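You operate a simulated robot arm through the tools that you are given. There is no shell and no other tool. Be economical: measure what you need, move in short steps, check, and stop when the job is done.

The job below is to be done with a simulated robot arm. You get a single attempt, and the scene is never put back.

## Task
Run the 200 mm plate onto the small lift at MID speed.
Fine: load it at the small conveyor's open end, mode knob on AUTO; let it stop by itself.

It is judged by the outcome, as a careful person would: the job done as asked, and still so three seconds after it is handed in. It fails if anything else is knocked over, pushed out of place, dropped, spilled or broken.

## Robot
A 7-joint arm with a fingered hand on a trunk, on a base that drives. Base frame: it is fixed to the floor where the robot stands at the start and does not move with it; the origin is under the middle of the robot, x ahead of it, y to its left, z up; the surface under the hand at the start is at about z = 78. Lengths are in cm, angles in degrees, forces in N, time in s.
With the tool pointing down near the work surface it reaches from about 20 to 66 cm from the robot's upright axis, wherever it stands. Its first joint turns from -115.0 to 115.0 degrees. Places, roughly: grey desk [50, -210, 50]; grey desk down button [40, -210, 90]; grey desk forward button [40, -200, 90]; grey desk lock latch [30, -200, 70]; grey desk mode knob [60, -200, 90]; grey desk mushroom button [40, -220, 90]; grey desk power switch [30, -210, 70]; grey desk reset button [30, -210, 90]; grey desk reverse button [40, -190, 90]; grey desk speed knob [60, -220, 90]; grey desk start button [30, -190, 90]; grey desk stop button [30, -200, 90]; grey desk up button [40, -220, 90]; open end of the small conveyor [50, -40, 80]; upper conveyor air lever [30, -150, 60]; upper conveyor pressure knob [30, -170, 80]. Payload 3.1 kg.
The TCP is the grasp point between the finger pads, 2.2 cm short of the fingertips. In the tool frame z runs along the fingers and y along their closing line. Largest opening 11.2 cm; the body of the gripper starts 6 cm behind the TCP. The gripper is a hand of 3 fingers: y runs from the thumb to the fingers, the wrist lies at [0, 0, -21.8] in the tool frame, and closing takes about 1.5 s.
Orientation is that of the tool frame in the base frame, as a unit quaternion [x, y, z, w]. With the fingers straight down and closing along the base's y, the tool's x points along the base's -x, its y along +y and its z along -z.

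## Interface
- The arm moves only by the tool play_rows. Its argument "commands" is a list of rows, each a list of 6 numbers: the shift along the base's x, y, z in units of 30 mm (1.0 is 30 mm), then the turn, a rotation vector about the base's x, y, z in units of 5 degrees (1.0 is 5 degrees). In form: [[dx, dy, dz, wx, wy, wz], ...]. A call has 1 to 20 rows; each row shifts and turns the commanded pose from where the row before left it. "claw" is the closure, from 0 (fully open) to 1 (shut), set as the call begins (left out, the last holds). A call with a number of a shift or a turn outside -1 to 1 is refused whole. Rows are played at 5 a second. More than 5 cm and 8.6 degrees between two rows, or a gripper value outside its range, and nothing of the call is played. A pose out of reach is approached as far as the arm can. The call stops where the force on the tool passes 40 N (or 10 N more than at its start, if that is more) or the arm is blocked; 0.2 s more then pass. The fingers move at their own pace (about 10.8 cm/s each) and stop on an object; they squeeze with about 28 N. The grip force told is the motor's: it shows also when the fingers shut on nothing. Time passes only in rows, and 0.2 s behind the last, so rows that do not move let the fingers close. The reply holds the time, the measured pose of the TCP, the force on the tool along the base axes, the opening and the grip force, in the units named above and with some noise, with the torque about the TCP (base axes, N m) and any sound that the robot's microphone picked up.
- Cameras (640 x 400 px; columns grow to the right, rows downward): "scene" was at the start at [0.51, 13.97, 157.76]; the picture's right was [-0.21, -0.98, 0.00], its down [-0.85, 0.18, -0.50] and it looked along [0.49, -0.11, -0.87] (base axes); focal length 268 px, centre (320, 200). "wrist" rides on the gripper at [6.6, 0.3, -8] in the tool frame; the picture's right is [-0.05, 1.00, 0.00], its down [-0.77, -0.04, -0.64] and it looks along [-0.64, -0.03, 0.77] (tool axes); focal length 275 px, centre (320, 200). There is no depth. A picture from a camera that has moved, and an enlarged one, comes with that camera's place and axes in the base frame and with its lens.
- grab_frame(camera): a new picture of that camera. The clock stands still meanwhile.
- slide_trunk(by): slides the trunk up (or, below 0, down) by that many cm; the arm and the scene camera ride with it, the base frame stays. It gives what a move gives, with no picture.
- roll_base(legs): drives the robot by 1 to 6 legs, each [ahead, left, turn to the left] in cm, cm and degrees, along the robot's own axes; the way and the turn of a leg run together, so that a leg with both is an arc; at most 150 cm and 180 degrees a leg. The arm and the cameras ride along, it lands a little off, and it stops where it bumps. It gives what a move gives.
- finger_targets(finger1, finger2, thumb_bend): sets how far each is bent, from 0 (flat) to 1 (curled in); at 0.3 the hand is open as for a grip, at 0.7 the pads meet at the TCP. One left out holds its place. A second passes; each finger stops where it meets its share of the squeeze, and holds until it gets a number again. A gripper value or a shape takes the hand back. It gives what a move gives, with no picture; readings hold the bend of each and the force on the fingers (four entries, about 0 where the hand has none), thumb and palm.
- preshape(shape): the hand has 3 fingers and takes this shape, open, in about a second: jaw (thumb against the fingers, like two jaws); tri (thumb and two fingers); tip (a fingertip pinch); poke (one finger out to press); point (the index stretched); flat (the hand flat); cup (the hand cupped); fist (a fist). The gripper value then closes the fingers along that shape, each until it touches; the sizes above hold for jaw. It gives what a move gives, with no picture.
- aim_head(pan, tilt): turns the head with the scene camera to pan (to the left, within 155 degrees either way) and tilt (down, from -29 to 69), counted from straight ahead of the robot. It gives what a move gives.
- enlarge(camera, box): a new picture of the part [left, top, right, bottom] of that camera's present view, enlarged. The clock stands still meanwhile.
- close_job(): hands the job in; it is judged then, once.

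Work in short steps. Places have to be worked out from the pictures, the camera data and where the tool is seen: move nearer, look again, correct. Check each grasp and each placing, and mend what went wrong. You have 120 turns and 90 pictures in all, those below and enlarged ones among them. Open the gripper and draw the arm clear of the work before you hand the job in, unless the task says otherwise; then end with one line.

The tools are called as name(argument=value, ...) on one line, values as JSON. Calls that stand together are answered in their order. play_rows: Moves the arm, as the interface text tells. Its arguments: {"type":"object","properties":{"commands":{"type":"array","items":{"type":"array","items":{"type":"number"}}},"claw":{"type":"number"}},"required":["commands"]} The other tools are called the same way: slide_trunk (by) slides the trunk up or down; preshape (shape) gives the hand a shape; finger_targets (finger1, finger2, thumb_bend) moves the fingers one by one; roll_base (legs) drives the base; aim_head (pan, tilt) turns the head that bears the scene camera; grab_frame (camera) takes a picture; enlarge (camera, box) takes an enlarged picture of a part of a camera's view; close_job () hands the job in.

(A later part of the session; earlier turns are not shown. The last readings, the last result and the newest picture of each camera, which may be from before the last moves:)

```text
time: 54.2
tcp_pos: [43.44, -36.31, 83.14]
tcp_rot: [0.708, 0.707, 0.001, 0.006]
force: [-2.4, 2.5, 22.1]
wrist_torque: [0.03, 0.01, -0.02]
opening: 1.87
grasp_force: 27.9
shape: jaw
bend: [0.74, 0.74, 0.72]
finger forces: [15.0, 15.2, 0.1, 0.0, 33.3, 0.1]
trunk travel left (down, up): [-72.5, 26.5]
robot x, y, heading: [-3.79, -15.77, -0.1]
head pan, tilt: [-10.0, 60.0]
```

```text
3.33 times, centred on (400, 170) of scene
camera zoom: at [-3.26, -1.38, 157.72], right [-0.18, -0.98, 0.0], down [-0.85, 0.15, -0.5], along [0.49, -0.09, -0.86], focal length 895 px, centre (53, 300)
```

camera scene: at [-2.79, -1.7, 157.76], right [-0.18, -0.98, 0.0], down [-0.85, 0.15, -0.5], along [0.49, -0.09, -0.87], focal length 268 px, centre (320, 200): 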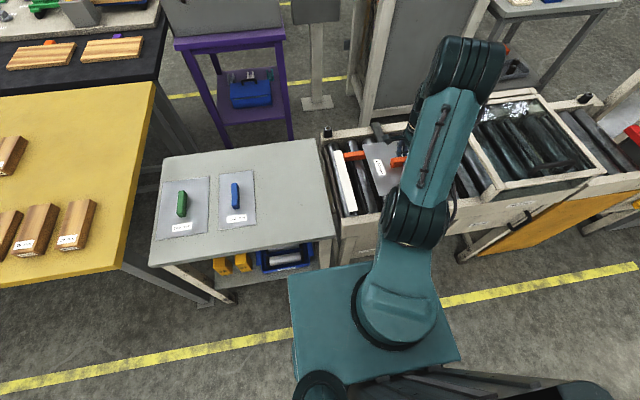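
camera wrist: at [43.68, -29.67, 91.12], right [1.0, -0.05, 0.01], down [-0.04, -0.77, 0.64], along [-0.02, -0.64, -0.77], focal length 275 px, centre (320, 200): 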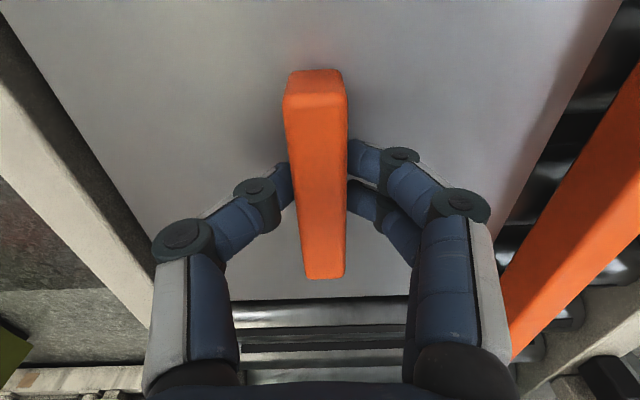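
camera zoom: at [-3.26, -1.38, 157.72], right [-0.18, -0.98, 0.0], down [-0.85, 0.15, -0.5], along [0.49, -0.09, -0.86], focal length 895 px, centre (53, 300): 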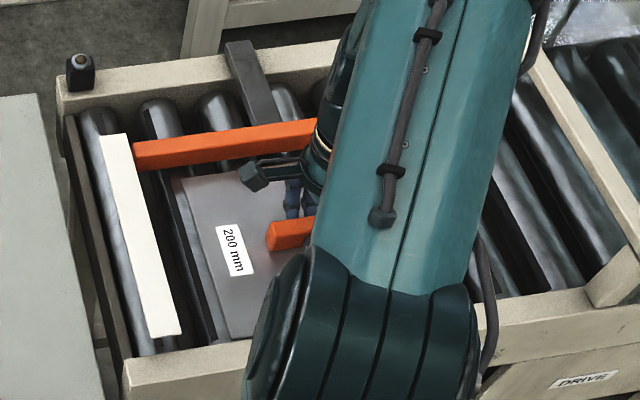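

The plate lies on the rollers with a gap on both sides. I ease off the remaining force and open the hand.

play_rows(commands=[[0, 0, 0.05, 0, 0, 0], [0, 0, 0.05, 0, 0, 0]])

play_rows(commands=[[0, 0, 0, 0, 0, 0], [0, 0, 0, 0, 0, 0], [0, 0, 0, 0, 0, 0], [0, 0, 0, 0, 0, 0], [0, 0, 0, 0, 0, 0], [0, 0, 0, 0, 0, 0], [0, 0, 0, 0, 0, 0]], claw=0)

play_rows(commands=[[0, 0, 0.4, 0, 0, 0], [0, 0, 0.8, 0, 0, 0], [0, 0, 1, 0, 0, 0], [0, 0, 1, 0, 0, 0], [0, 0, 1, 0, 0, 0], [0, 0, 1, 0, 0, 0], [0, 0, 1, 0, 0, 0]])

grab_frame(camera="wrist")

```text
time: 54.8
tcp_pos: [43.69, -36.29, 83.28]
tcp_rot: [0.708, 0.706, 0.001, 0.003]
force: [-3.3, 1.8, 2.9]
wrist_torque: [0.01, -0.01, 0.01]
opening: 1.66
grasp_force: 27.9
shape: jaw
bend: [0.73, 0.73, 0.71]
finger forces: [13.0, 13.2, 0.0, 0.0, 28.4, 0.0]
trunk travel left (down, up): [-72.5, 26.5]
robot x, y, heading: [-3.37, -15.63, -0.2]
head pan, tilt: [-10.0, 60.0]
```

```text
time: 56.4
tcp_pos: [43.69, -36.38, 83.42]
tcp_rot: [0.709, 0.706, 0.001, 0.004]
force: [0.0, -0.8, -0.3]
wrist_torque: [0.01, 0.0, -0.02]
opening: 11.22
grasp_force: 0.1
shape: jaw
bend: [0.3, 0.3, 0.3]
finger forces: [0.0, 0.0, 0.0, 0.0, 0.1, 0.1]
trunk travel left (down, up): [-72.5, 26.5]
robot x, y, heading: [-3.59, -15.95, -0.2]
head pan, tilt: [-10.0, 60.0]
```

```text
time: 58.0
tcp_pos: [43.55, -36.2, 102.06]
tcp_rot: [0.708, 0.706, 0.0, 0.003]
force: [0.8, 0.1, 0.3]
wrist_torque: [0.0, -0.03, 0.03]
opening: 11.19
grasp_force: 0.1
shape: jaw
bend: [0.3, 0.3, 0.3]
finger forces: [0.0, 0.0, 0.0, 0.0, 0.1, 0.0]
trunk travel left (down, up): [-72.5, 26.5]
robot x, y, heading: [-2.93, -15.79, -0.0]
head pan, tilt: [-10.0, 60.0]
```

```text
50 pictures are left
camera wrist: at [43.86, -29.71, 110.01], right [1.0, -0.05, 0.01], down [-0.04, -0.77, 0.64], along [-0.03, -0.64, -0.77], focal length 275 px, centre (320, 200)
```

wrist: 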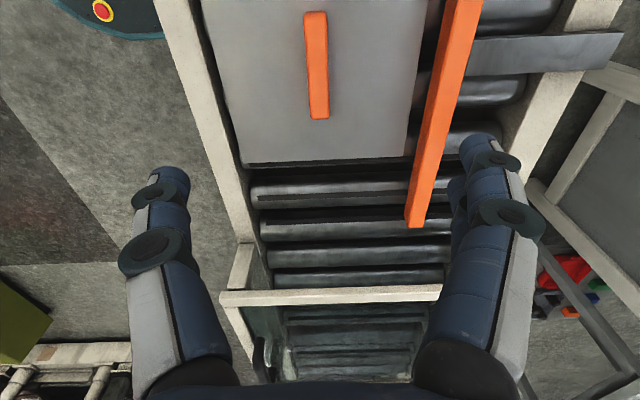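

The plate lies squarely in the channel at the open end. I turn the hand back, then drive round to the desk.

play_rows(commands=[[-0.1, 0.37, 0.05, 0, 0, 1], [-0.1, 0.37, 0.05, 0, 0, 1], [-0.1, 0.37, 0.05, 0, 0, 1], [-0.1, 0.37, 0.05, 0, 0, 1], [-0.1, 0.37, 0.05, 0, 0, 1], [-0.1, 0.37, 0.05, 0, 0, 1], [-0.1, 0.37, 0.05, 0, 0, 1], [-0.1, 0.37, 0.05, 0, 0, 1], [-0.1, 0.37, 0.05, 0, 0, 1], [-0.1, 0.37, 0.05, 0, 0, 1], [-0.1, 0.37, 0.05, 0, 0, 1], [-0.1, 0.37, 0.05, 0, 0, 1], [-0.1, 0.37, 0.05, 0, 0, 1], [-0.1, 0.37, 0.05, 0, 0, 1], [-0.1, 0.37, 0.05, 0, 0, 1], [-0.1, 0.37, 0.05, 0, 0, 1], [-0.1, 0.37, 0.05, 0, 0, 1], [-0.1, 0.37, 0.05, 0, 0, 1]])

roll_base(legs=[[-40, 0, 0], [0, -140, 0], [0, -48, 0]])

aim_head(pan=15, tilt=40)

grab_frame(camera="scene")

```text
time: 61.8
tcp_pos: [38.21, -16.39, 104.48]
tcp_rot: [0.001, 1.0, 0.004, 0.001]
force: [-0.1, -0.1, -0.3]
wrist_torque: [0.01, 0.0, 0.01]
opening: 11.23
grasp_force: 0.0
shape: jaw
bend: [0.3, 0.3, 0.3]
finger forces: [0.0, 0.1, 0.0, 0.1, 0.0, 0.0]
trunk travel left (down, up): [-72.5, 26.5]
robot x, y, heading: [-3.38, -15.68, -0.3]
head pan, tilt: [-10.0, 60.0]
```

```text
time: 73.3
tcp_pos: [-2.31, -203.63, 104.52]
tcp_rot: [0.001, 1.0, 0.003, 0.001]
force: [0.5, 0.8, 0.1]
wrist_torque: [0.05, -0.02, 0.04]
opening: 11.21
grasp_force: 0.0
shape: jaw
bend: [0.3, 0.3, 0.3]
finger forces: [0.1, 0.0, 0.0, 0.0, 0.0, 0.1]
trunk travel left (down, up): [-72.5, 26.5]
robot x, y, heading: [-44.25, -203.21, -0.2]
head pan, tilt: [-10.0, 60.0]
```

```text
time: 74.2
tcp_pos: [-2.35, -203.54, 104.6]
tcp_rot: [0.001, 1.0, 0.004, 0.003]
force: [0.1, -0.3, -0.1]
wrist_torque: [-0.01, -0.02, -0.02]
opening: 11.21
grasp_force: 0.1
shape: jaw
bend: [0.3, 0.3, 0.3]
finger forces: [0.1, 0.1, 0.0, 0.0, 0.0, 0.1]
trunk travel left (down, up): [-72.5, 26.5]
robot x, y, heading: [-43.81, -203.05, -0.2]
head pan, tilt: [15.0, 40.0]
```

```text
49 pictures are left
camera scene: at [-41.87, -185.44, 160.42], right [0.26, -0.97, 0.0], down [-0.62, -0.16, -0.77], along [0.74, 0.2, -0.64], focal length 268 px, centre (320, 200)
```

scene: 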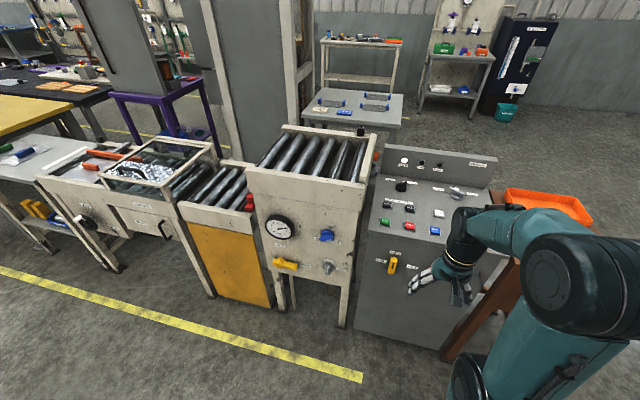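

I check the lift's level against the conveyor and the two knobs more closely.

enlarge(camera="scene", box=[130, 130, 270, 230])

enlarge(camera="scene", box=[370, 145, 500, 245])

```text
4.00 times, centred on (200, 180) of scene
camera zoom: at [-41.87, -185.44, 160.42], right [0.26, -0.97, 0.0], down [-0.62, -0.16, -0.77], along [0.74, 0.2, -0.64], focal length 1074 px, centre (800, 280)
```

zoom: 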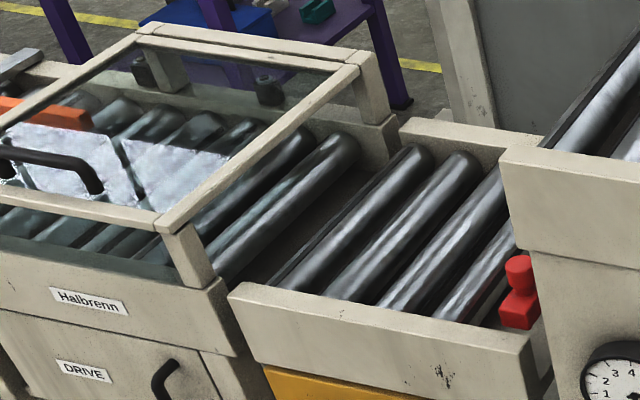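

```text
4.00 times, centred on (435, 195) of scene
camera zoom: at [-41.87, -185.44, 160.42], right [0.26, -0.97, 0.0], down [-0.62, -0.16, -0.77], along [0.74, 0.2, -0.64], focal length 1074 px, centre (-140, 220)
```

zoom: 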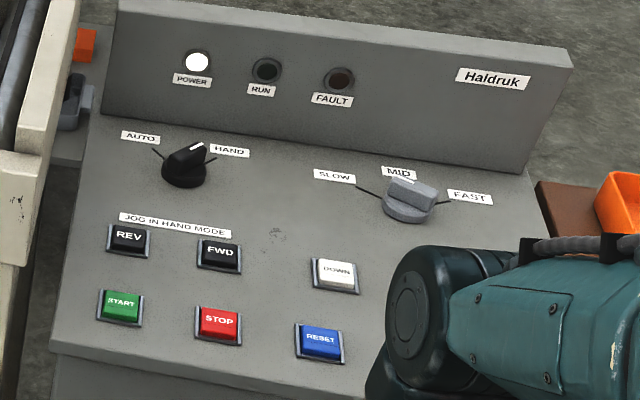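

Lift is level with the conveyor; speed is on MID; mode points to HAND. I drive up to the desk.

roll_base(legs=[[38, 0, 0.2]])

grab_frame(camera="wrist")

aim_head(pan=-10, tilt=55)

grab_frame(camera="scene")

```text
time: 76.6
tcp_pos: [35.8, -203.54, 104.54]
tcp_rot: [0.001, 1.0, 0.003, 0.002]
force: [-0.5, 0.0, -0.2]
wrist_torque: [0.03, 0.02, -0.01]
opening: 11.19
grasp_force: 0.0
shape: jaw
bend: [0.3, 0.3, 0.3]
finger forces: [0.1, 0.0, 0.0, 0.0, 0.0, 0.0]
trunk travel left (down, up): [-72.5, 26.5]
robot x, y, heading: [-6.28, -202.91, 0.1]
head pan, tilt: [15.0, 40.0]
```

```text
46 pictures are left
camera wrist: at [29.08, -203.28, 112.54], right [0.05, 1.0, 0.01], down [0.77, -0.04, 0.64], along [0.64, -0.02, -0.77], focal length 275 px, centre (320, 200)
```

wrist: 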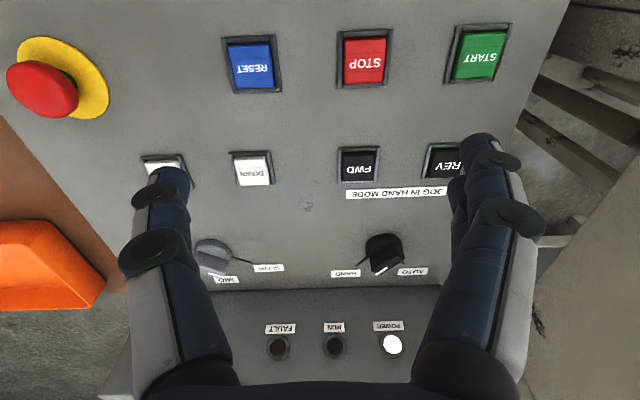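

```text
time: 77.5
tcp_pos: [35.65, -203.61, 104.53]
tcp_rot: [0.0, 1.0, 0.003, 0.002]
force: [0.4, 0.5, 0.1]
wrist_torque: [0.05, 0.02, 0.0]
opening: 11.21
grasp_force: 0.0
shape: jaw
bend: [0.3, 0.3, 0.3]
finger forces: [0.0, 0.1, 0.0, 0.0, 0.0, 0.1]
trunk travel left (down, up): [-72.5, 26.5]
robot x, y, heading: [-5.82, -202.97, -0.1]
head pan, tilt: [-10.0, 55.0]
```

```text
45 pictures are left
camera scene: at [-4.92, -188.89, 158.36], right [-0.17, -0.98, 0.0], down [-0.81, 0.14, -0.57], along [0.57, -0.1, -0.82], focal length 268 px, centre (320, 200)
```

scene: 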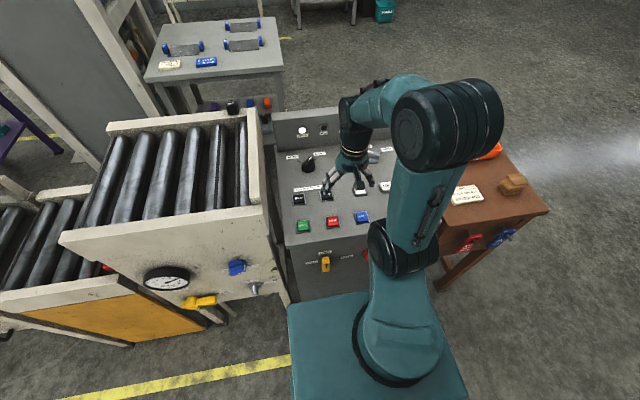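

Knob is at about (58,-195.7), 64 cm from the axis — at the reach limit. I creep forward 3 cm and then bring the hand above it, higher than the backboard, to look.

roll_base(legs=[[3, 5, 0]])

play_rows(commands=[[0.7, 0.1, 0, 0, 0, 0], [0.7, 0.1, 0, 0, 0, 0], [0.7, 0.1, 0, 0, 0, 0], [0.7, 0.1, 0, 0, 0, 0]])

grab_frame(camera="wrist")

```text
time: 78.5
tcp_pos: [38.77, -198.45, 104.57]
tcp_rot: [0.0, 1.0, 0.003, 0.002]
force: [-0.1, 0.6, -0.1]
wrist_torque: [-0.02, 0.0, 0.0]
opening: 11.16
grasp_force: 0.1
shape: jaw
bend: [0.3, 0.3, 0.3]
finger forces: [0.1, 0.0, 0.0, 0.0, 0.0, 0.0]
trunk travel left (down, up): [-72.5, 26.5]
robot x, y, heading: [-2.91, -198.1, 0.0]
head pan, tilt: [-10.0, 55.0]
```

```text
time: 79.5
tcp_pos: [47.2, -197.27, 104.62]
tcp_rot: [0.0, 1.0, 0.004, 0.002]
force: [-0.3, -0.7, -0.3]
wrist_torque: [0.0, 0.01, 0.02]
opening: 11.21
grasp_force: 0.0
shape: jaw
bend: [0.3, 0.3, 0.3]
finger forces: [0.0, 0.0, 0.1, 0.0, 0.0, 0.1]
trunk travel left (down, up): [-72.5, 26.5]
robot x, y, heading: [-2.82, -197.87, -0.2]
head pan, tilt: [-10.0, 55.0]
```

```text
44 pictures are left
camera wrist: at [40.54, -197.01, 112.58], right [0.05, 1.0, 0.01], down [0.77, -0.04, 0.64], along [0.64, -0.02, -0.77], focal length 275 px, centre (320, 200)
```

wrist: 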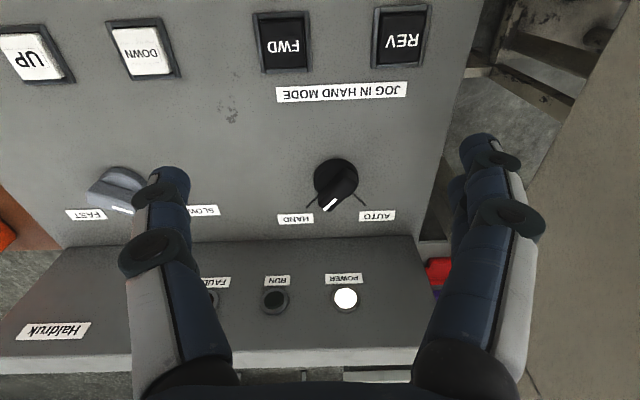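

Triangulation puts the knob top at (58.1,-195.7,≈88). I enlarge to see its ridge direction.

enlarge(camera="wrist", box=[260, 130, 420, 230])

```text
4.00 times, centred on (340, 180) of wrist
camera zoom: at [40.54, -197.01, 112.58], right [0.05, 1.0, 0.01], down [0.77, -0.04, 0.64], along [0.64, -0.02, -0.77], focal length 1101 px, centre (240, 280)
```

zoom: 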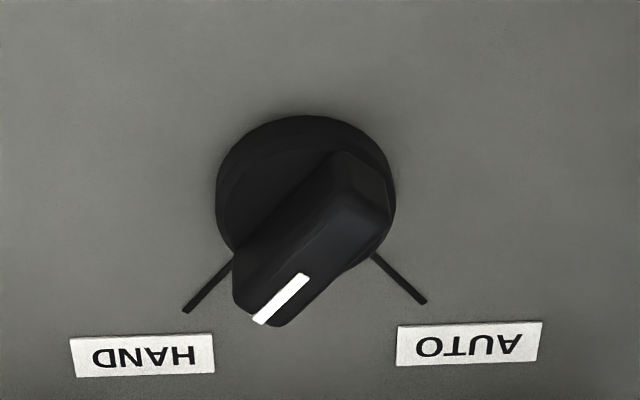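

Ridge points ≈40° toward HAND; ticks are ±40–45°. I turn the hand −40° so it closes across the ridge and go above it at z≈95.

play_rows(commands=[[0.4875, 0.07, 0, 0, 0, -1], [0.4875, 0.07, 0, 0, 0, -1], [0.4875, 0.07, 0, 0, 0, -1], [0.4875, 0.07, 0, 0, 0, -1], [0.4875, 0.07, 0, 0, 0, -1], [0.4875, 0.07, 0, 0, 0, -1], [0.4875, 0.07, 0, 0, 0, -1], [0.4875, 0.07, 0, 0, 0, -1], [0, 0, -0.8, 0, 0, 0], [0, 0, -0.8, 0, 0, 0], [0, 0, -0.8, 0, 0, 0], [0, 0, -0.8, 0, 0, 0]])

grab_frame(camera="wrist")

enlarge(camera="scene", box=[260, 90, 420, 210])

```text
time: 82.1
tcp_pos: [58.74, -195.6, 94.96]
tcp_rot: [0.341, 0.94, 0.002, 0.003]
force: [0.4, -0.2, -0.1]
wrist_torque: [0.01, 0.04, -0.01]
opening: 11.19
grasp_force: 0.0
shape: jaw
bend: [0.3, 0.3, 0.3]
finger forces: [0.1, 0.1, 0.0, 0.0, 0.1, 0.0]
trunk travel left (down, up): [-72.5, 26.5]
robot x, y, heading: [-2.73, -198.19, -0.1]
head pan, tilt: [-10.0, 55.0]
```

```text
42 pictures are left
camera wrist: at [53.84, -191.19, 102.9], right [0.68, 0.74, 0.01], down [0.56, -0.52, 0.64], along [0.47, -0.43, -0.77], focal length 275 px, centre (320, 200)
```

wrist: 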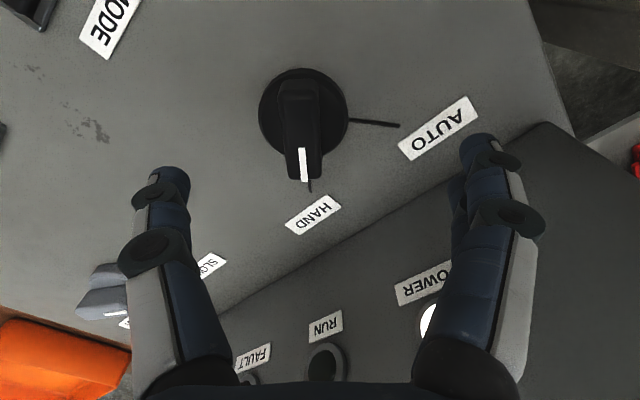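

```text
3.33 times, centred on (340, 150) of scene
camera zoom: at [-1.87, -183.88, 158.36], right [-0.17, -0.98, 0.0], down [-0.81, 0.14, -0.57], along [0.56, -0.1, -0.82], focal length 895 px, centre (253, 367)
```

zoom: 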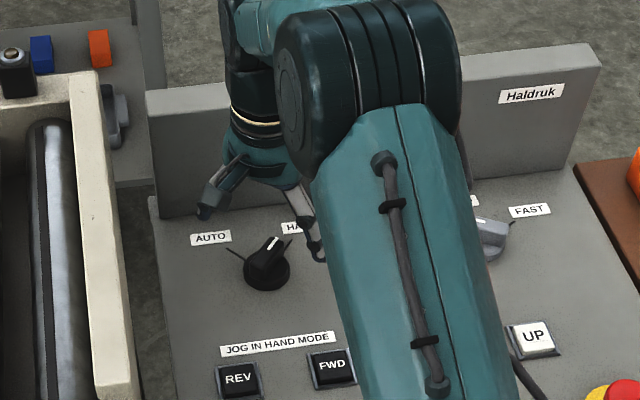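

The ridge is aligned with the hand, knob axis ≈(57.85,-196.25). I shift by (-0.9,-0.65) and lower to z≈91, then look.

play_rows(commands=[[-0.15, -0.11, 0, 0, 0, 0], [-0.15, -0.11, 0, 0, 0, 0], [0, 0, -0.5, 0, 0, 0], [0, 0, -0.5, 0, 0, 0], [0, 0, -0.3, 0, 0, 0]])

grab_frame(camera="wrist")

```text
time: 83.3
tcp_pos: [57.99, -196.32, 91.07]
tcp_rot: [0.342, 0.94, 0.003, 0.002]
force: [0.6, -0.5, -0.6]
wrist_torque: [0.01, 0.01, 0.0]
opening: 11.19
grasp_force: 0.0
shape: jaw
bend: [0.3, 0.3, 0.3]
finger forces: [0.0, 0.0, 0.1, 0.1, 0.0, 0.1]
trunk travel left (down, up): [-72.5, 26.5]
robot x, y, heading: [-3.02, -198.03, -0.2]
head pan, tilt: [-10.0, 55.0]
```

```text
40 pictures are left
camera wrist: at [52.95, -191.87, 99.07], right [0.68, 0.74, 0.01], down [0.56, -0.52, 0.64], along [0.47, -0.43, -0.77], focal length 275 px, centre (320, 200)
```

wrist: 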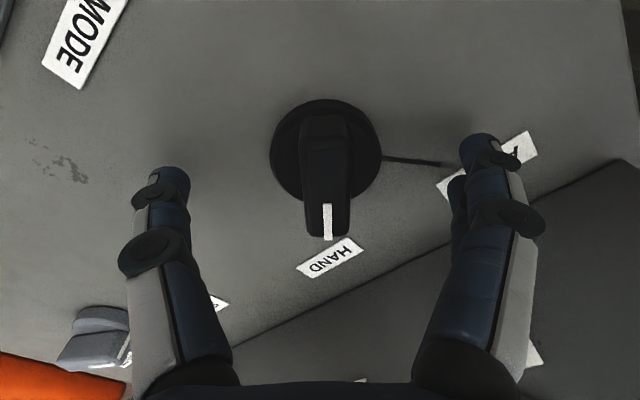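

Centred. I lower another 0.8 cm (tips just above the disc) and close on the ridge.

play_rows(commands=[[0, 0, -0.15, 0, 0, 0], [0, 0, -0.12, 0, 0, 0]])

play_rows(commands=[[0, 0, 0, 0, 0, 0], [0, 0, 0, 0, 0, 0], [0, 0, 0, 0, 0, 0], [0, 0, 0, 0, 0, 0], [0, 0, 0, 0, 0, 0], [0, 0, 0, 0, 0, 0], [0, 0, 0, 0, 0, 0], [0, 0, 0, 0, 0, 0]], claw=1)

grab_frame(camera="wrist")

```text
time: 83.9
tcp_pos: [57.99, -196.29, 90.21]
tcp_rot: [0.342, 0.94, 0.003, 0.003]
force: [-0.3, -0.4, 0.2]
wrist_torque: [0.0, -0.01, -0.01]
opening: 11.22
grasp_force: 0.0
shape: jaw
bend: [0.3, 0.3, 0.3]
finger forces: [0.0, 0.0, 0.0, 0.0, 0.0, 0.0]
trunk travel left (down, up): [-72.5, 26.5]
robot x, y, heading: [-2.95, -198.45, 0.3]
head pan, tilt: [-10.0, 55.0]
```

```text
time: 85.7
tcp_pos: [57.85, -196.35, 90.43]
tcp_rot: [0.342, 0.94, 0.003, 0.003]
force: [2.0, -2.7, 3.5]
wrist_torque: [-0.04, -0.03, 0.03]
opening: 3.65
grasp_force: 28.2
shape: jaw
bend: [0.73, 0.74, 0.7]
finger forces: [13.4, 13.0, 0.0, 0.0, 25.8, 0.0]
trunk travel left (down, up): [-72.5, 26.5]
robot x, y, heading: [-3.2, -198.24, -0.2]
head pan, tilt: [-10.0, 55.0]
```

```text
39 pictures are left
camera wrist: at [52.94, -191.86, 98.28], right [0.68, 0.74, 0.01], down [0.56, -0.52, 0.64], along [0.47, -0.43, -0.77], focal length 275 px, centre (320, 200)
```

wrist: 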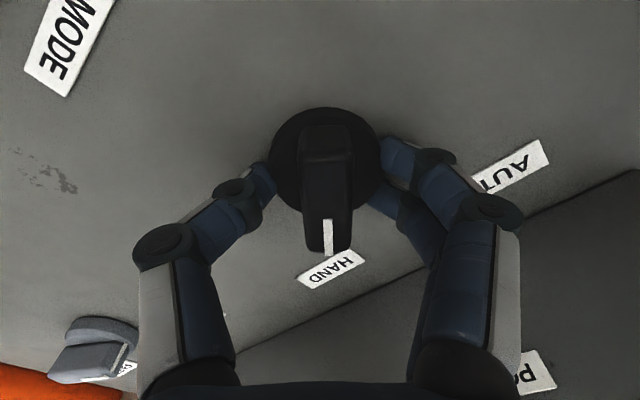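

The fingers seem to hold the round skirt (3.65 cm) rather than the ridge. I open, rise 0.9 cm and close again on the ridge.

play_rows(commands=[[0, 0, 0, 0, 0, 0], [0, 0, 0, 0, 0, 0], [0, 0, 0, 0, 0, 0], [0, 0, 0, 0, 0, 0], [0, 0, 0.15, 0, 0, 0], [0, 0, 0.15, 0, 0, 0]], claw=0.4)

play_rows(commands=[[0, 0, 0, 0, 0, 0], [0, 0, 0, 0, 0, 0], [0, 0, 0, 0, 0, 0], [0, 0, 0, 0, 0, 0], [0, 0, 0, 0, 0, 0], [0, 0, 0, 0, 0, 0], [0, 0, 0, 0, 0, 0], [0, 0, 0, 0, 0, 0]], claw=1)

grab_frame(camera="wrist")

```text
time: 87.1
tcp_pos: [57.8, -196.22, 91.17]
tcp_rot: [0.342, 0.94, 0.002, 0.003]
force: [0.1, 0.3, -0.3]
wrist_torque: [0.02, 0.0, 0.0]
opening: 6.7
grasp_force: 0.0
shape: jaw
bend: [0.71, 0.71, 0.71]
finger forces: [0.0, 0.0, 0.1, 0.1, 0.1, 0.0]
trunk travel left (down, up): [-72.5, 26.5]
robot x, y, heading: [-3.29, -197.91, 0.2]
head pan, tilt: [-10.0, 55.0]
```

```text
time: 88.9
tcp_pos: [57.9, -196.25, 91.23]
tcp_rot: [0.342, 0.94, 0.003, 0.005]
force: [12.1, 0.4, 21.8]
wrist_torque: [0.16, -0.33, -0.06]
opening: 2.96
grasp_force: 28.2
shape: jaw
bend: [0.74, 0.73, 0.7]
finger forces: [17.6, 17.9, 0.0, 0.1, 27.7, 0.0]
trunk travel left (down, up): [-72.5, 26.5]
robot x, y, heading: [-2.95, -198.02, -0.3]
head pan, tilt: [-10.0, 55.0]
```

```text
38 pictures are left
camera wrist: at [52.91, -191.84, 99.28], right [0.68, 0.74, 0.01], down [0.56, -0.53, 0.64], along [0.48, -0.43, -0.77], focal length 275 px, centre (320, 200)
```

wrist: 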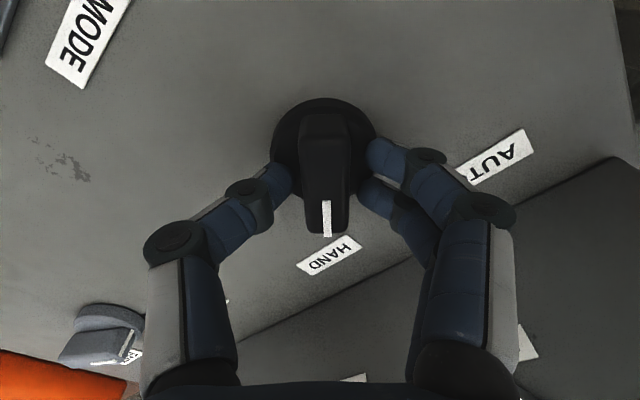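

Still catching the skirt's rim (22 N upward). I open a little, rise another 0.8 and close again.

play_rows(commands=[[0, 0, 0, 0, 0, 0], [0, 0, 0, 0, 0, 0], [0, 0, 0, 0, 0, 0], [0, 0, 0.14, 0, 0, 0], [0, 0, 0.14, 0, 0, 0]], claw=0.4)

play_rows(commands=[[0, 0, 0, 0, 0, 0], [0, 0, 0, 0, 0, 0], [0, 0, 0, 0, 0, 0], [0, 0, 0, 0, 0, 0], [0, 0, 0, 0, 0, 0], [0, 0, 0, 0, 0, 0], [0, 0, 0, 0, 0, 0], [0, 0, 0, 0, 0, 0]], claw=1)

grab_frame(camera="wrist")

```text
time: 90.1
tcp_pos: [57.89, -196.27, 91.94]
tcp_rot: [0.343, 0.939, 0.003, 0.002]
force: [-0.4, 0.3, 1.2]
wrist_torque: [0.02, -0.02, 0.0]
opening: 6.71
grasp_force: 0.1
shape: jaw
bend: [0.71, 0.71, 0.71]
finger forces: [0.0, 0.0, 0.0, 0.0, 0.0, 0.0]
trunk travel left (down, up): [-72.5, 26.5]
robot x, y, heading: [-3.11, -197.87, 0.1]
head pan, tilt: [-10.0, 55.0]
```

```text
time: 91.9
tcp_pos: [57.97, -196.29, 91.97]
tcp_rot: [0.343, 0.939, 0.002, 0.003]
force: [-1.1, 0.2, -3.0]
wrist_torque: [0.04, -0.03, 0.05]
opening: 1.26
grasp_force: 28.0
shape: jaw
bend: [0.73, 0.73, 0.7]
finger forces: [12.6, 12.5, 0.0, 0.1, 24.8, 0.1]
trunk travel left (down, up): [-72.5, 26.5]
robot x, y, heading: [-2.8, -197.98, 0.3]
head pan, tilt: [-10.0, 55.0]
```

```text
37 pictures are left
camera wrist: at [52.95, -191.81, 99.96], right [0.68, 0.74, 0.01], down [0.56, -0.52, 0.64], along [0.47, -0.43, -0.77], focal length 275 px, centre (320, 200)
```

wrist: 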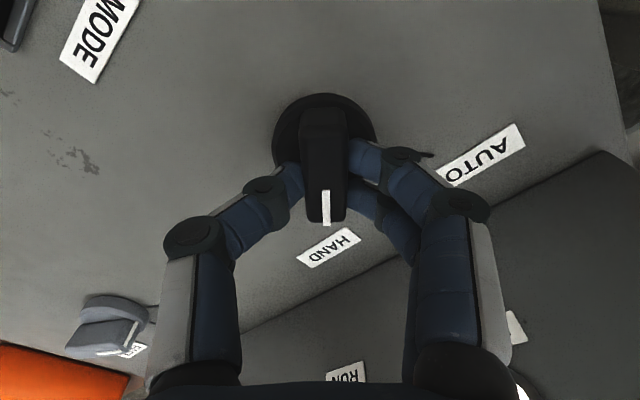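

Now the ridge itself is gripped (1.26 cm). I turn counter-clockwise 80° toward AUTO.

play_rows(commands=[[0.005, 0.01, 0, 0, 0, 1], [0.005, 0.01, 0, 0, 0, 1], [0.005, 0.01, 0, 0, 0, 1], [0.005, 0.01, 0, 0, 0, 1], [0.005, 0.01, 0, 0, 0, 1], [0.005, 0.01, 0, 0, 0, 1], [0.005, 0.01, 0, 0, 0, 1], [0.005, 0.01, 0, 0, 0, 1], [0, 0.01, 0, 0, 0, 1], [0, 0.01, 0, 0, 0, 1], [0, 0.01, 0, 0, 0, 1], [0, 0.01, 0, 0, 0, 1], [0, 0.01, 0, 0, 0, 1], [0, 0.01, 0, 0, 0, 1], [0, 0.01, 0, 0, 0, 1], [0, 0.01, 0, 0, 0, 1]])

grab_frame(camera="wrist")

```text
time: 95.3
tcp_pos: [58.09, -195.78, 91.85]
tcp_rot: [-0.342, 0.94, 0.004, 0.0]
force: [11.1, -1.8, 5.0]
wrist_torque: [-0.04, -0.18, 0.0]
opening: 1.23
grasp_force: 28.4
shape: jaw
bend: [0.73, 0.73, 0.7]
finger forces: [12.1, 11.8, 0.0, 0.0, 32.1, 0.0]
trunk travel left (down, up): [-72.5, 26.5]
robot x, y, heading: [-2.79, -197.9, -0.3]
head pan, tilt: [-10.0, 55.0]
```

```text
36 pictures are left
camera wrist: at [52.81, -199.93, 99.93], right [-0.61, 0.79, 0.01], down [0.61, 0.46, 0.64], along [0.5, 0.39, -0.77], focal length 275 px, centre (320, 200)
```

wrist: 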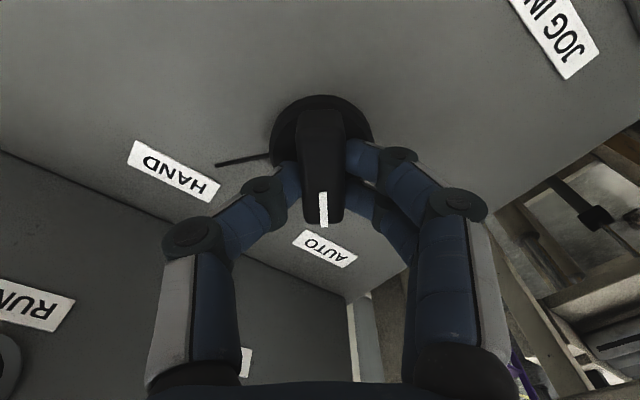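

Pointer is now toward AUTO. I open, rise, and inspect.

play_rows(commands=[[0, 0, 0, 0, 0, 0], [0, 0, 0, 0, 0, 0], [0, 0, 0, 0, 0, 0], [0, 0, 0, 0, 0, 0], [0, 0, 0.5, 0, 0, 0], [0, 0, 0.8, 0, 0, 0], [0, 0, 0.8, 0, 0, 0]], claw=0)

enlarge(camera="wrist", box=[220, 50, 420, 200])

```text
time: 96.9
tcp_pos: [57.88, -195.85, 98.26]
tcp_rot: [-0.341, 0.94, 0.004, 0.0]
force: [-0.1, -0.3, -0.4]
wrist_torque: [-0.01, 0.0, 0.02]
opening: 11.21
grasp_force: 0.2
shape: jaw
bend: [0.3, 0.3, 0.3]
finger forces: [0.1, 0.0, 0.0, 0.0, 0.0, 0.1]
trunk travel left (down, up): [-72.5, 26.5]
robot x, y, heading: [-2.87, -198.05, 0.1]
head pan, tilt: [-10.0, 55.0]
```

```text
2.67 times, centred on (320, 125) of wrist
camera zoom: at [52.65, -199.87, 106.35], right [-0.61, 0.8, 0.01], down [0.61, 0.46, 0.64], along [0.5, 0.39, -0.77], focal length 734 px, centre (320, 400)
```

zoom: 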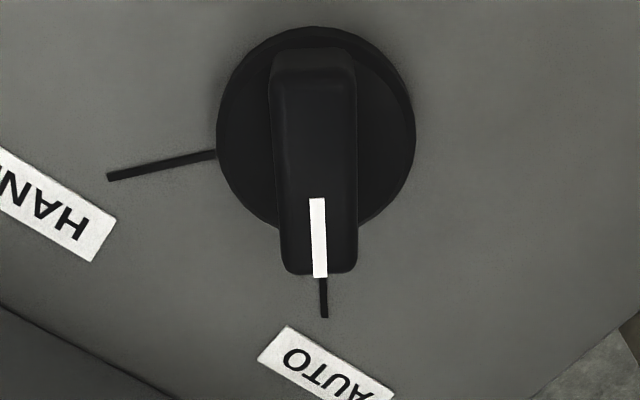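

Pointer is exactly on the AUTO tick. Now I turn the hand straight and move back so I can check the speed knob and the buttons.

play_rows(commands=[[-0.5, -0.45, 0.25, 0, 0, -1], [-0.5, -0.45, 0.25, 0, 0, -1], [-0.5, -0.45, 0.25, 0, 0, -1], [-0.5, -0.45, 0.25, 0, 0, -1], [-0.5, -0.45, 0.25, 0, 0, -1], [-0.5, -0.45, 0.25, 0, 0, -1], [-0.5, -0.45, 0.25, 0, 0, -1], [-0.5, -0.45, 0.25, 0, 0, -1]])

grab_frame(camera="wrist")

```text
time: 98.7
tcp_pos: [45.9, -206.7, 104.41]
tcp_rot: [0.0, 1.0, 0.004, 0.002]
force: [-0.8, -0.3, 0.3]
wrist_torque: [0.04, -0.04, 0.01]
opening: 11.2
grasp_force: 0.1
shape: jaw
bend: [0.3, 0.3, 0.3]
finger forces: [0.0, 0.0, 0.0, 0.1, 0.0, 0.0]
trunk travel left (down, up): [-72.5, 26.5]
robot x, y, heading: [-3.3, -198.28, 0.2]
head pan, tilt: [-10.0, 55.0]
```

```text
34 pictures are left
camera wrist: at [39.21, -206.47, 112.31], right [0.05, 1.0, 0.01], down [0.77, -0.04, 0.64], along [0.64, -0.02, -0.77], focal length 275 px, centre (320, 200)
```

wrist: 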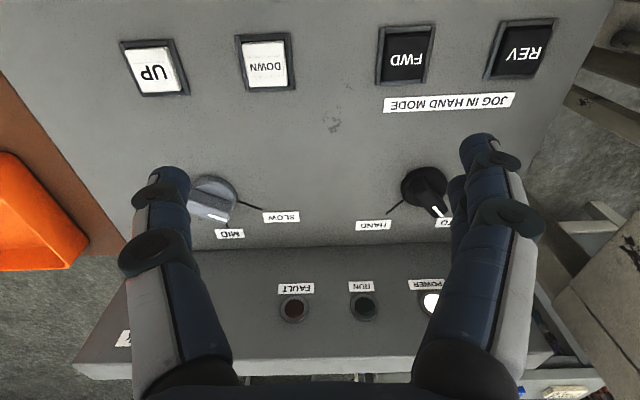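

enlarge(camera="wrist", box=[160, 150, 320, 250])

```text
4.00 times, centred on (240, 200) of wrist
camera zoom: at [39.21, -206.47, 112.31], right [0.05, 1.0, 0.01], down [0.77, -0.04, 0.64], along [0.64, -0.02, -0.77], focal length 1101 px, centre (640, 200)
```

zoom: 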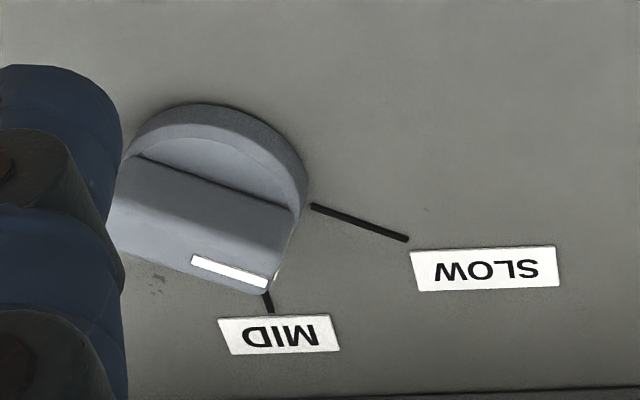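

The speed knob's white line runs parallel to the SLOW tick, so it may actually stand on SLOW. I move the hand over to look at it unobstructed.

play_rows(commands=[[0, -0.8, 0, 0, 0, 0], [0, -0.8, 0, 0, 0, 0], [0, -0.8, 0, 0, 0, 0], [0, -0.8, 0, 0, 0, 0], [0, -0.8, 0, 0, 0, 0]])

enlarge(camera="wrist", box=[210, 110, 450, 260])

```text
time: 99.9
tcp_pos: [46.04, -218.79, 104.21]
tcp_rot: [0.0, 1.0, 0.003, 0.002]
force: [-0.2, 0.9, -1.0]
wrist_torque: [0.0, -0.02, -0.01]
opening: 11.24
grasp_force: 0.0
shape: jaw
bend: [0.3, 0.3, 0.3]
finger forces: [0.1, 0.0, 0.1, 0.1, 0.1, 0.1]
trunk travel left (down, up): [-72.5, 26.5]
robot x, y, heading: [-3.06, -197.82, -0.1]
head pan, tilt: [-10.0, 55.0]
```

```text
2.67 times, centred on (330, 185) of wrist
camera zoom: at [39.32, -218.5, 112.28], right [0.05, 1.0, 0.01], down [0.77, -0.04, 0.64], along [0.64, -0.02, -0.77], focal length 734 px, centre (293, 240)
```

zoom: 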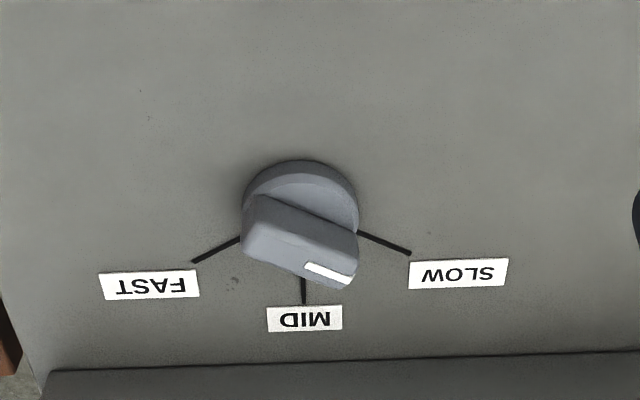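

It is on SLOW; MID is ~60° clockwise from there. I first move the arm left, then the base right by the same amount, for good reach.

play_rows(commands=[[0, 0.9, 0, 0, 0, 0], [0, 0.9, 0, 0, 0, 0], [0, 0.9, 0, 0, 0, 0], [0, 0.9, 0, 0, 0, 0], [0, 0.9, 0, 0, 0, 0], [0, 0.9, 0, 0, 0, 0], [0, 0.6, 0, 0, 0, 0]])

roll_base(legs=[[0, -18, 0]])

play_rows(commands=[[0.32, 0, 0, 0, 0, 1], [0.32, 0, 0, 0, 0, 1], [0.32, 0, 0, 0, 0, 1], [0.32, 0, 0, 0, 0, 1], [0.32, 0, 0, 0, 0, 1], [0.32, 0, 0, 0, 0, 1], [0.32, 0, 0, 0, 0, 1], [0.32, 0, 0, 0, 0, 1], [0.32, 0, 0, 0, 0, 1], [0.32, 0, 0, 0, 0, 1], [0.32, 0, 0, 0, 0, 1], [0.32, 0, 0, 0, 0, 1]])

grab_frame(camera="wrist")

```text
time: 101.5
tcp_pos: [45.86, -200.54, 104.26]
tcp_rot: [0.0, 1.0, 0.003, 0.002]
force: [0.1, 0.1, -0.2]
wrist_torque: [0.03, 0.0, 0.0]
opening: 11.18
grasp_force: 0.1
shape: jaw
bend: [0.3, 0.3, 0.3]
finger forces: [0.1, 0.0, 0.1, 0.0, 0.0, 0.0]
trunk travel left (down, up): [-72.5, 26.5]
robot x, y, heading: [-2.93, -198.09, 0.1]
head pan, tilt: [-10.0, 55.0]
```

```text
time: 103.0
tcp_pos: [45.96, -218.79, 104.23]
tcp_rot: [0.002, 1.0, 0.003, 0.002]
force: [0.2, 0.0, 0.6]
wrist_torque: [0.0, 0.02, 0.0]
opening: 11.18
grasp_force: 0.0
shape: jaw
bend: [0.3, 0.3, 0.3]
finger forces: [0.0, 0.0, 0.1, 0.0, 0.0, 0.1]
trunk travel left (down, up): [-72.5, 26.5]
robot x, y, heading: [-2.92, -215.97, -0.2]
head pan, tilt: [-10.0, 55.0]
```

```text
time: 105.6
tcp_pos: [57.57, -218.74, 104.17]
tcp_rot: [-0.501, 0.866, 0.003, 0.0]
force: [0.4, 0.1, -0.6]
wrist_torque: [0.01, 0.01, 0.01]
opening: 11.19
grasp_force: 0.1
shape: jaw
bend: [0.3, 0.3, 0.3]
finger forces: [0.0, 0.0, 0.1, 0.1, 0.0, 0.0]
trunk travel left (down, up): [-72.5, 26.5]
robot x, y, heading: [-3.03, -216.16, -0.0]
head pan, tilt: [-10.0, 55.0]
```

```text
31 pictures are left
camera wrist: at [53.95, -224.4, 112.27], right [-0.84, 0.54, 0.01], down [0.42, 0.65, 0.64], along [0.34, 0.54, -0.77], focal length 275 px, centre (320, 200)
```

wrist: 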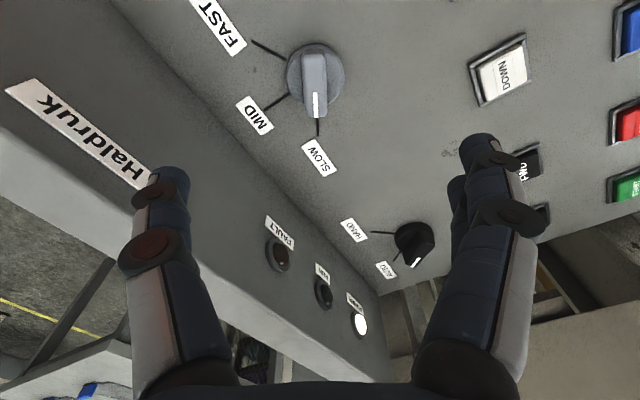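

Aligned with the ridge and clear of the backboard. I partly close and descend to z≈92.

play_rows(commands=[[0.05, -0.02, -0.9, 0, 0, 0], [0, 0, -0.9, 0, 0, 0], [0, 0, -0.9, 0, 0, 0], [0, 0, -0.7, 0, 0, 0], [0, 0, -0.3, 0, 0, 0], [0, 0, -0.3, 0, 0, 0], [0, 0, 0, 0, 0, 0]], claw=0.4)

grab_frame(camera="wrist")

```text
time: 107.2
tcp_pos: [57.59, -218.73, 92.23]
tcp_rot: [-0.499, 0.867, 0.004, 0.0]
force: [0.1, -0.9, -0.5]
wrist_torque: [0.02, 0.02, 0.01]
opening: 6.77
grasp_force: 0.0
shape: jaw
bend: [0.71, 0.71, 0.71]
finger forces: [0.0, 0.0, 0.0, 0.1, 0.1, 0.0]
trunk travel left (down, up): [-72.5, 26.5]
robot x, y, heading: [-2.79, -215.84, -0.4]
head pan, tilt: [-10.0, 55.0]
```

```text
30 pictures are left
camera wrist: at [54.02, -224.43, 100.24], right [-0.84, 0.54, 0.01], down [0.42, 0.64, 0.64], along [0.34, 0.54, -0.77], focal length 275 px, centre (320, 200)
```

wrist: 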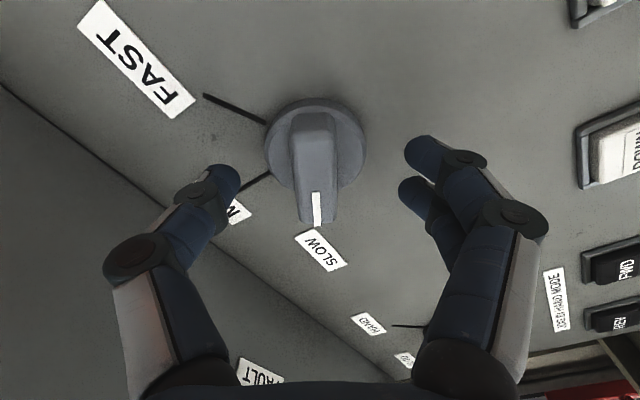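

Same geometry as the grip that worked. I close on the ridge.

play_rows(commands=[[0, 0, -0.06, 0, 0, 0], [0, 0, 0, 0, 0, 0], [0, 0, 0, 0, 0, 0], [0, 0, 0, 0, 0, 0], [0, 0, 0, 0, 0, 0], [0, 0, 0, 0, 0, 0], [0, 0, 0, 0, 0, 0], [0, 0, 0, 0, 0, 0]], claw=1)

```text
time: 109.0
tcp_pos: [57.6, -218.72, 91.95]
tcp_rot: [-0.499, 0.867, 0.004, 0.0]
force: [-0.5, 0.0, -2.3]
wrist_torque: [0.0, -0.01, 0.01]
opening: 1.26
grasp_force: 28.3
shape: jaw
bend: [0.72, 0.72, 0.7]
finger forces: [12.3, 12.3, 0.0, 0.0, 25.2, 0.1]
trunk travel left (down, up): [-72.5, 26.5]
robot x, y, heading: [-2.93, -216.14, -0.2]
head pan, tilt: [-10.0, 55.0]
```

Ridge gripped. I turn clockwise 60° to MID.

play_rows(commands=[[0.008, -0.003, 0, 0, 0, -1], [0.008, -0.003, 0, 0, 0, -1], [0.008, -0.003, 0, 0, 0, -1], [0.008, -0.003, 0, 0, 0, -1], [0.008, -0.003, 0, 0, 0, -1], [0.008, -0.003, 0, 0, 0, -1], [0.008, -0.003, 0, 0, 0, -1], [0.008, -0.003, 0, 0, 0, -1], [0.008, -0.003, 0, 0, 0, -1], [0.008, -0.003, 0, 0, 0, -1], [0.008, -0.003, 0, 0, 0, -1], [0.008, -0.003, 0, 0, 0, -1]])

play_rows(commands=[[0, 0, 0, 0, 0, 0], [0, 0, 0, 0, 0, 0], [0, 0, 0, 0, 0, 0], [0, 0, 0, 0, 0, 0], [0, 0, 0.5, 0, 0, 0], [0, 0, 0.8, 0, 0, 0], [0, 0, 0.8, 0, 0, 0]], claw=0)

enlarge(camera="wrist", box=[200, 30, 440, 200])

```text
time: 111.6
tcp_pos: [57.89, -218.81, 92.2]
tcp_rot: [0.001, 1.0, 0.003, 0.002]
force: [-4.1, 5.6, -4.8]
wrist_torque: [0.12, 0.05, -0.03]
opening: 1.21
grasp_force: 27.5
shape: jaw
bend: [0.72, 0.72, 0.7]
finger forces: [14.7, 14.7, 0.0, 0.1, 23.7, 0.0]
trunk travel left (down, up): [-72.5, 26.5]
robot x, y, heading: [-3.24, -216.26, 0.0]
head pan, tilt: [-10.0, 55.0]
```

```text
time: 113.2
tcp_pos: [57.78, -218.86, 98.44]
tcp_rot: [0.001, 1.0, 0.003, 0.002]
force: [1.1, 0.9, -0.3]
wrist_torque: [0.0, 0.01, 0.03]
opening: 11.22
grasp_force: 0.1
shape: jaw
bend: [0.3, 0.3, 0.3]
finger forces: [0.1, 0.0, 0.0, 0.0, 0.0, 0.1]
trunk travel left (down, up): [-72.5, 26.5]
robot x, y, heading: [-3.24, -216.32, -0.0]
head pan, tilt: [-10.0, 55.0]
```

```text
2.35 times, centred on (320, 115) of wrist
camera zoom: at [51.13, -218.67, 106.5], right [0.05, 1.0, 0.01], down [0.77, -0.04, 0.64], along [0.64, -0.03, -0.77], focal length 648 px, centre (320, 400)
```

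zoom: 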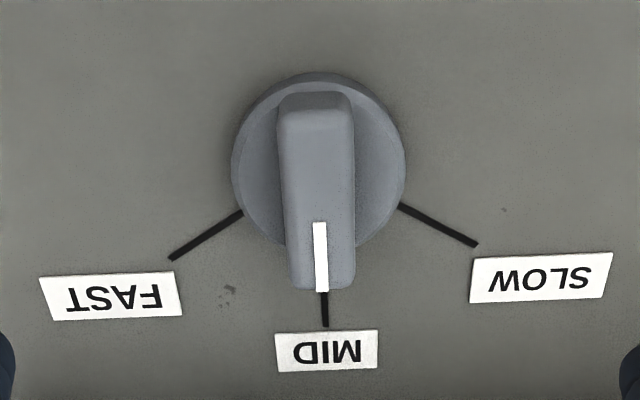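

Exactly on MID. I retract over the button rows, move the base left, and take the poke shape.

play_rows(commands=[[-0.9, 0, 0.3, 0, 0, 0], [-0.9, 0, 0.3, 0, 0, 0], [-0.9, 0, 0.3, 0, 0, 0], [-0.9, 0, 0.3, 0, 0, 0], [-0.9, 0, 0.3, 0, 0, 0], [-0.9, 0, 0.3, 0, 0, 0], [-0.9, 0, 0.3, 0, 0, 0], [-0.5, 0, 0, 0, 0, 0]])

roll_base(legs=[[0, 22, 0]])

preshape(shape="poke")

grab_frame(camera="wrist")

```text
time: 115.0
tcp_pos: [37.44, -218.83, 104.73]
tcp_rot: [0.0, 1.0, 0.003, 0.001]
force: [-0.9, -0.3, 0.1]
wrist_torque: [0.05, 0.01, -0.01]
opening: 11.2
grasp_force: 0.1
shape: jaw
bend: [0.3, 0.3, 0.3]
finger forces: [0.0, 0.0, 0.1, 0.1, 0.1, 0.0]
trunk travel left (down, up): [-72.5, 26.5]
robot x, y, heading: [-3.09, -216.09, 0.1]
head pan, tilt: [-10.0, 55.0]
```

```text
time: 116.7
tcp_pos: [37.37, -196.77, 104.72]
tcp_rot: [0.001, 1.0, 0.003, 0.002]
force: [-0.2, 0.1, 0.0]
wrist_torque: [-0.01, 0.0, -0.02]
opening: 11.22
grasp_force: 0.1
shape: jaw
bend: [0.3, 0.3, 0.3]
finger forces: [0.1, 0.0, 0.0, 0.0, 0.1, 0.0]
trunk travel left (down, up): [-72.5, 26.5]
robot x, y, heading: [-2.78, -194.24, 0.0]
head pan, tilt: [-10.0, 55.0]
```

```text
time: 117.6
tcp_pos: [37.48, -196.87, 104.81]
tcp_rot: [0.001, 1.0, 0.005, 0.002]
force: [0.3, -0.5, -0.3]
wrist_torque: [0.03, 0.02, 0.01]
opening: 0.0
grasp_force: 0.0
shape: poke
bend: [1.0, 1.0, 0.46]
finger forces: [0.1, 0.0, 0.0, 0.0, 0.0, 0.1]
trunk travel left (down, up): [-72.5, 26.5]
robot x, y, heading: [-2.83, -194.16, 0.2]
head pan, tilt: [-10.0, 55.0]
```

```text
28 pictures are left
camera wrist: at [30.76, -196.62, 112.79], right [0.05, 1.0, 0.01], down [0.77, -0.04, 0.64], along [0.64, -0.03, -0.77], focal length 275 px, centre (320, 200)
```

wrist: 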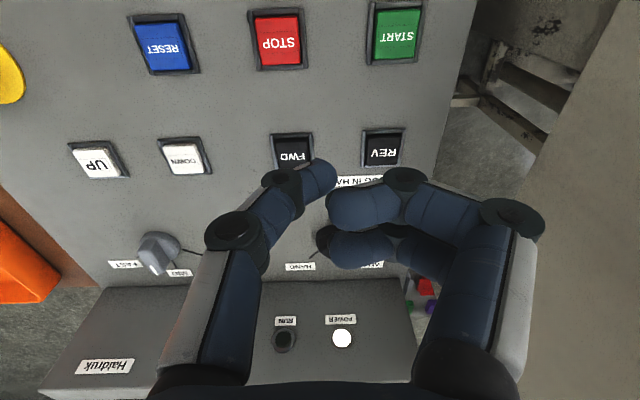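

The thumb sticks out straight at the TCP axis. START is at about (34.8,-191, 88–89.6). I move above it and look.

play_rows(commands=[[-0.45, 0.98, 0, 0, 0, 0], [-0.45, 0.98, 0, 0, 0, 0], [0, 0, -0.7, 0, 0, 0], [0, 0, -0.7, 0, 0, 0], [0, 0, -0.7, 0, 0, 0]])

grab_frame(camera="wrist")

enlarge(camera="scene", box=[240, 130, 400, 250])

```text
time: 118.8
tcp_pos: [34.71, -190.88, 98.4]
tcp_rot: [0.0, 1.0, 0.003, 0.001]
force: [0.4, -0.8, -0.1]
wrist_torque: [-0.05, -0.02, -0.02]
opening: 0.0
grasp_force: 0.1
shape: poke
bend: [1.0, 1.0, 0.46]
finger forces: [0.1, 0.1, 0.1, 0.0, 0.0, 0.0]
trunk travel left (down, up): [-72.5, 26.5]
robot x, y, heading: [-2.93, -194.11, -0.0]
head pan, tilt: [-10.0, 55.0]
```

```text
27 pictures are left
camera wrist: at [28.07, -190.69, 106.37], right [0.05, 1.0, 0.01], down [0.77, -0.04, 0.64], along [0.64, -0.03, -0.77], focal length 275 px, centre (320, 200)
```

wrist: 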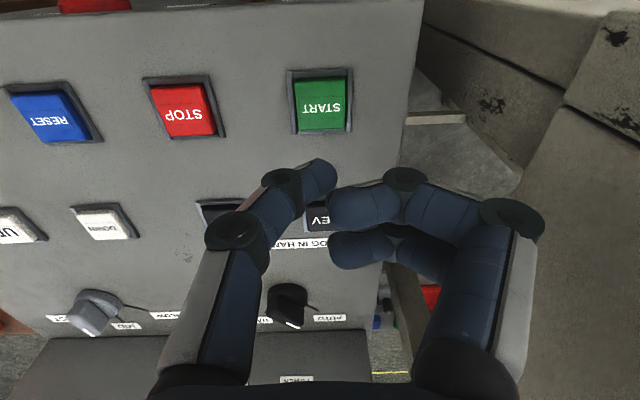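

```text
3.33 times, centred on (320, 190) of scene
camera zoom: at [-1.8, -179.93, 158.36], right [-0.18, -0.98, 0.0], down [-0.81, 0.14, -0.57], along [0.56, -0.1, -0.82], focal length 895 px, centre (320, 233)
```

zoom: 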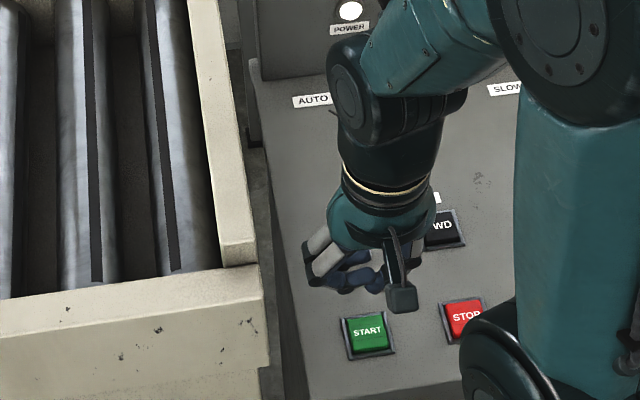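

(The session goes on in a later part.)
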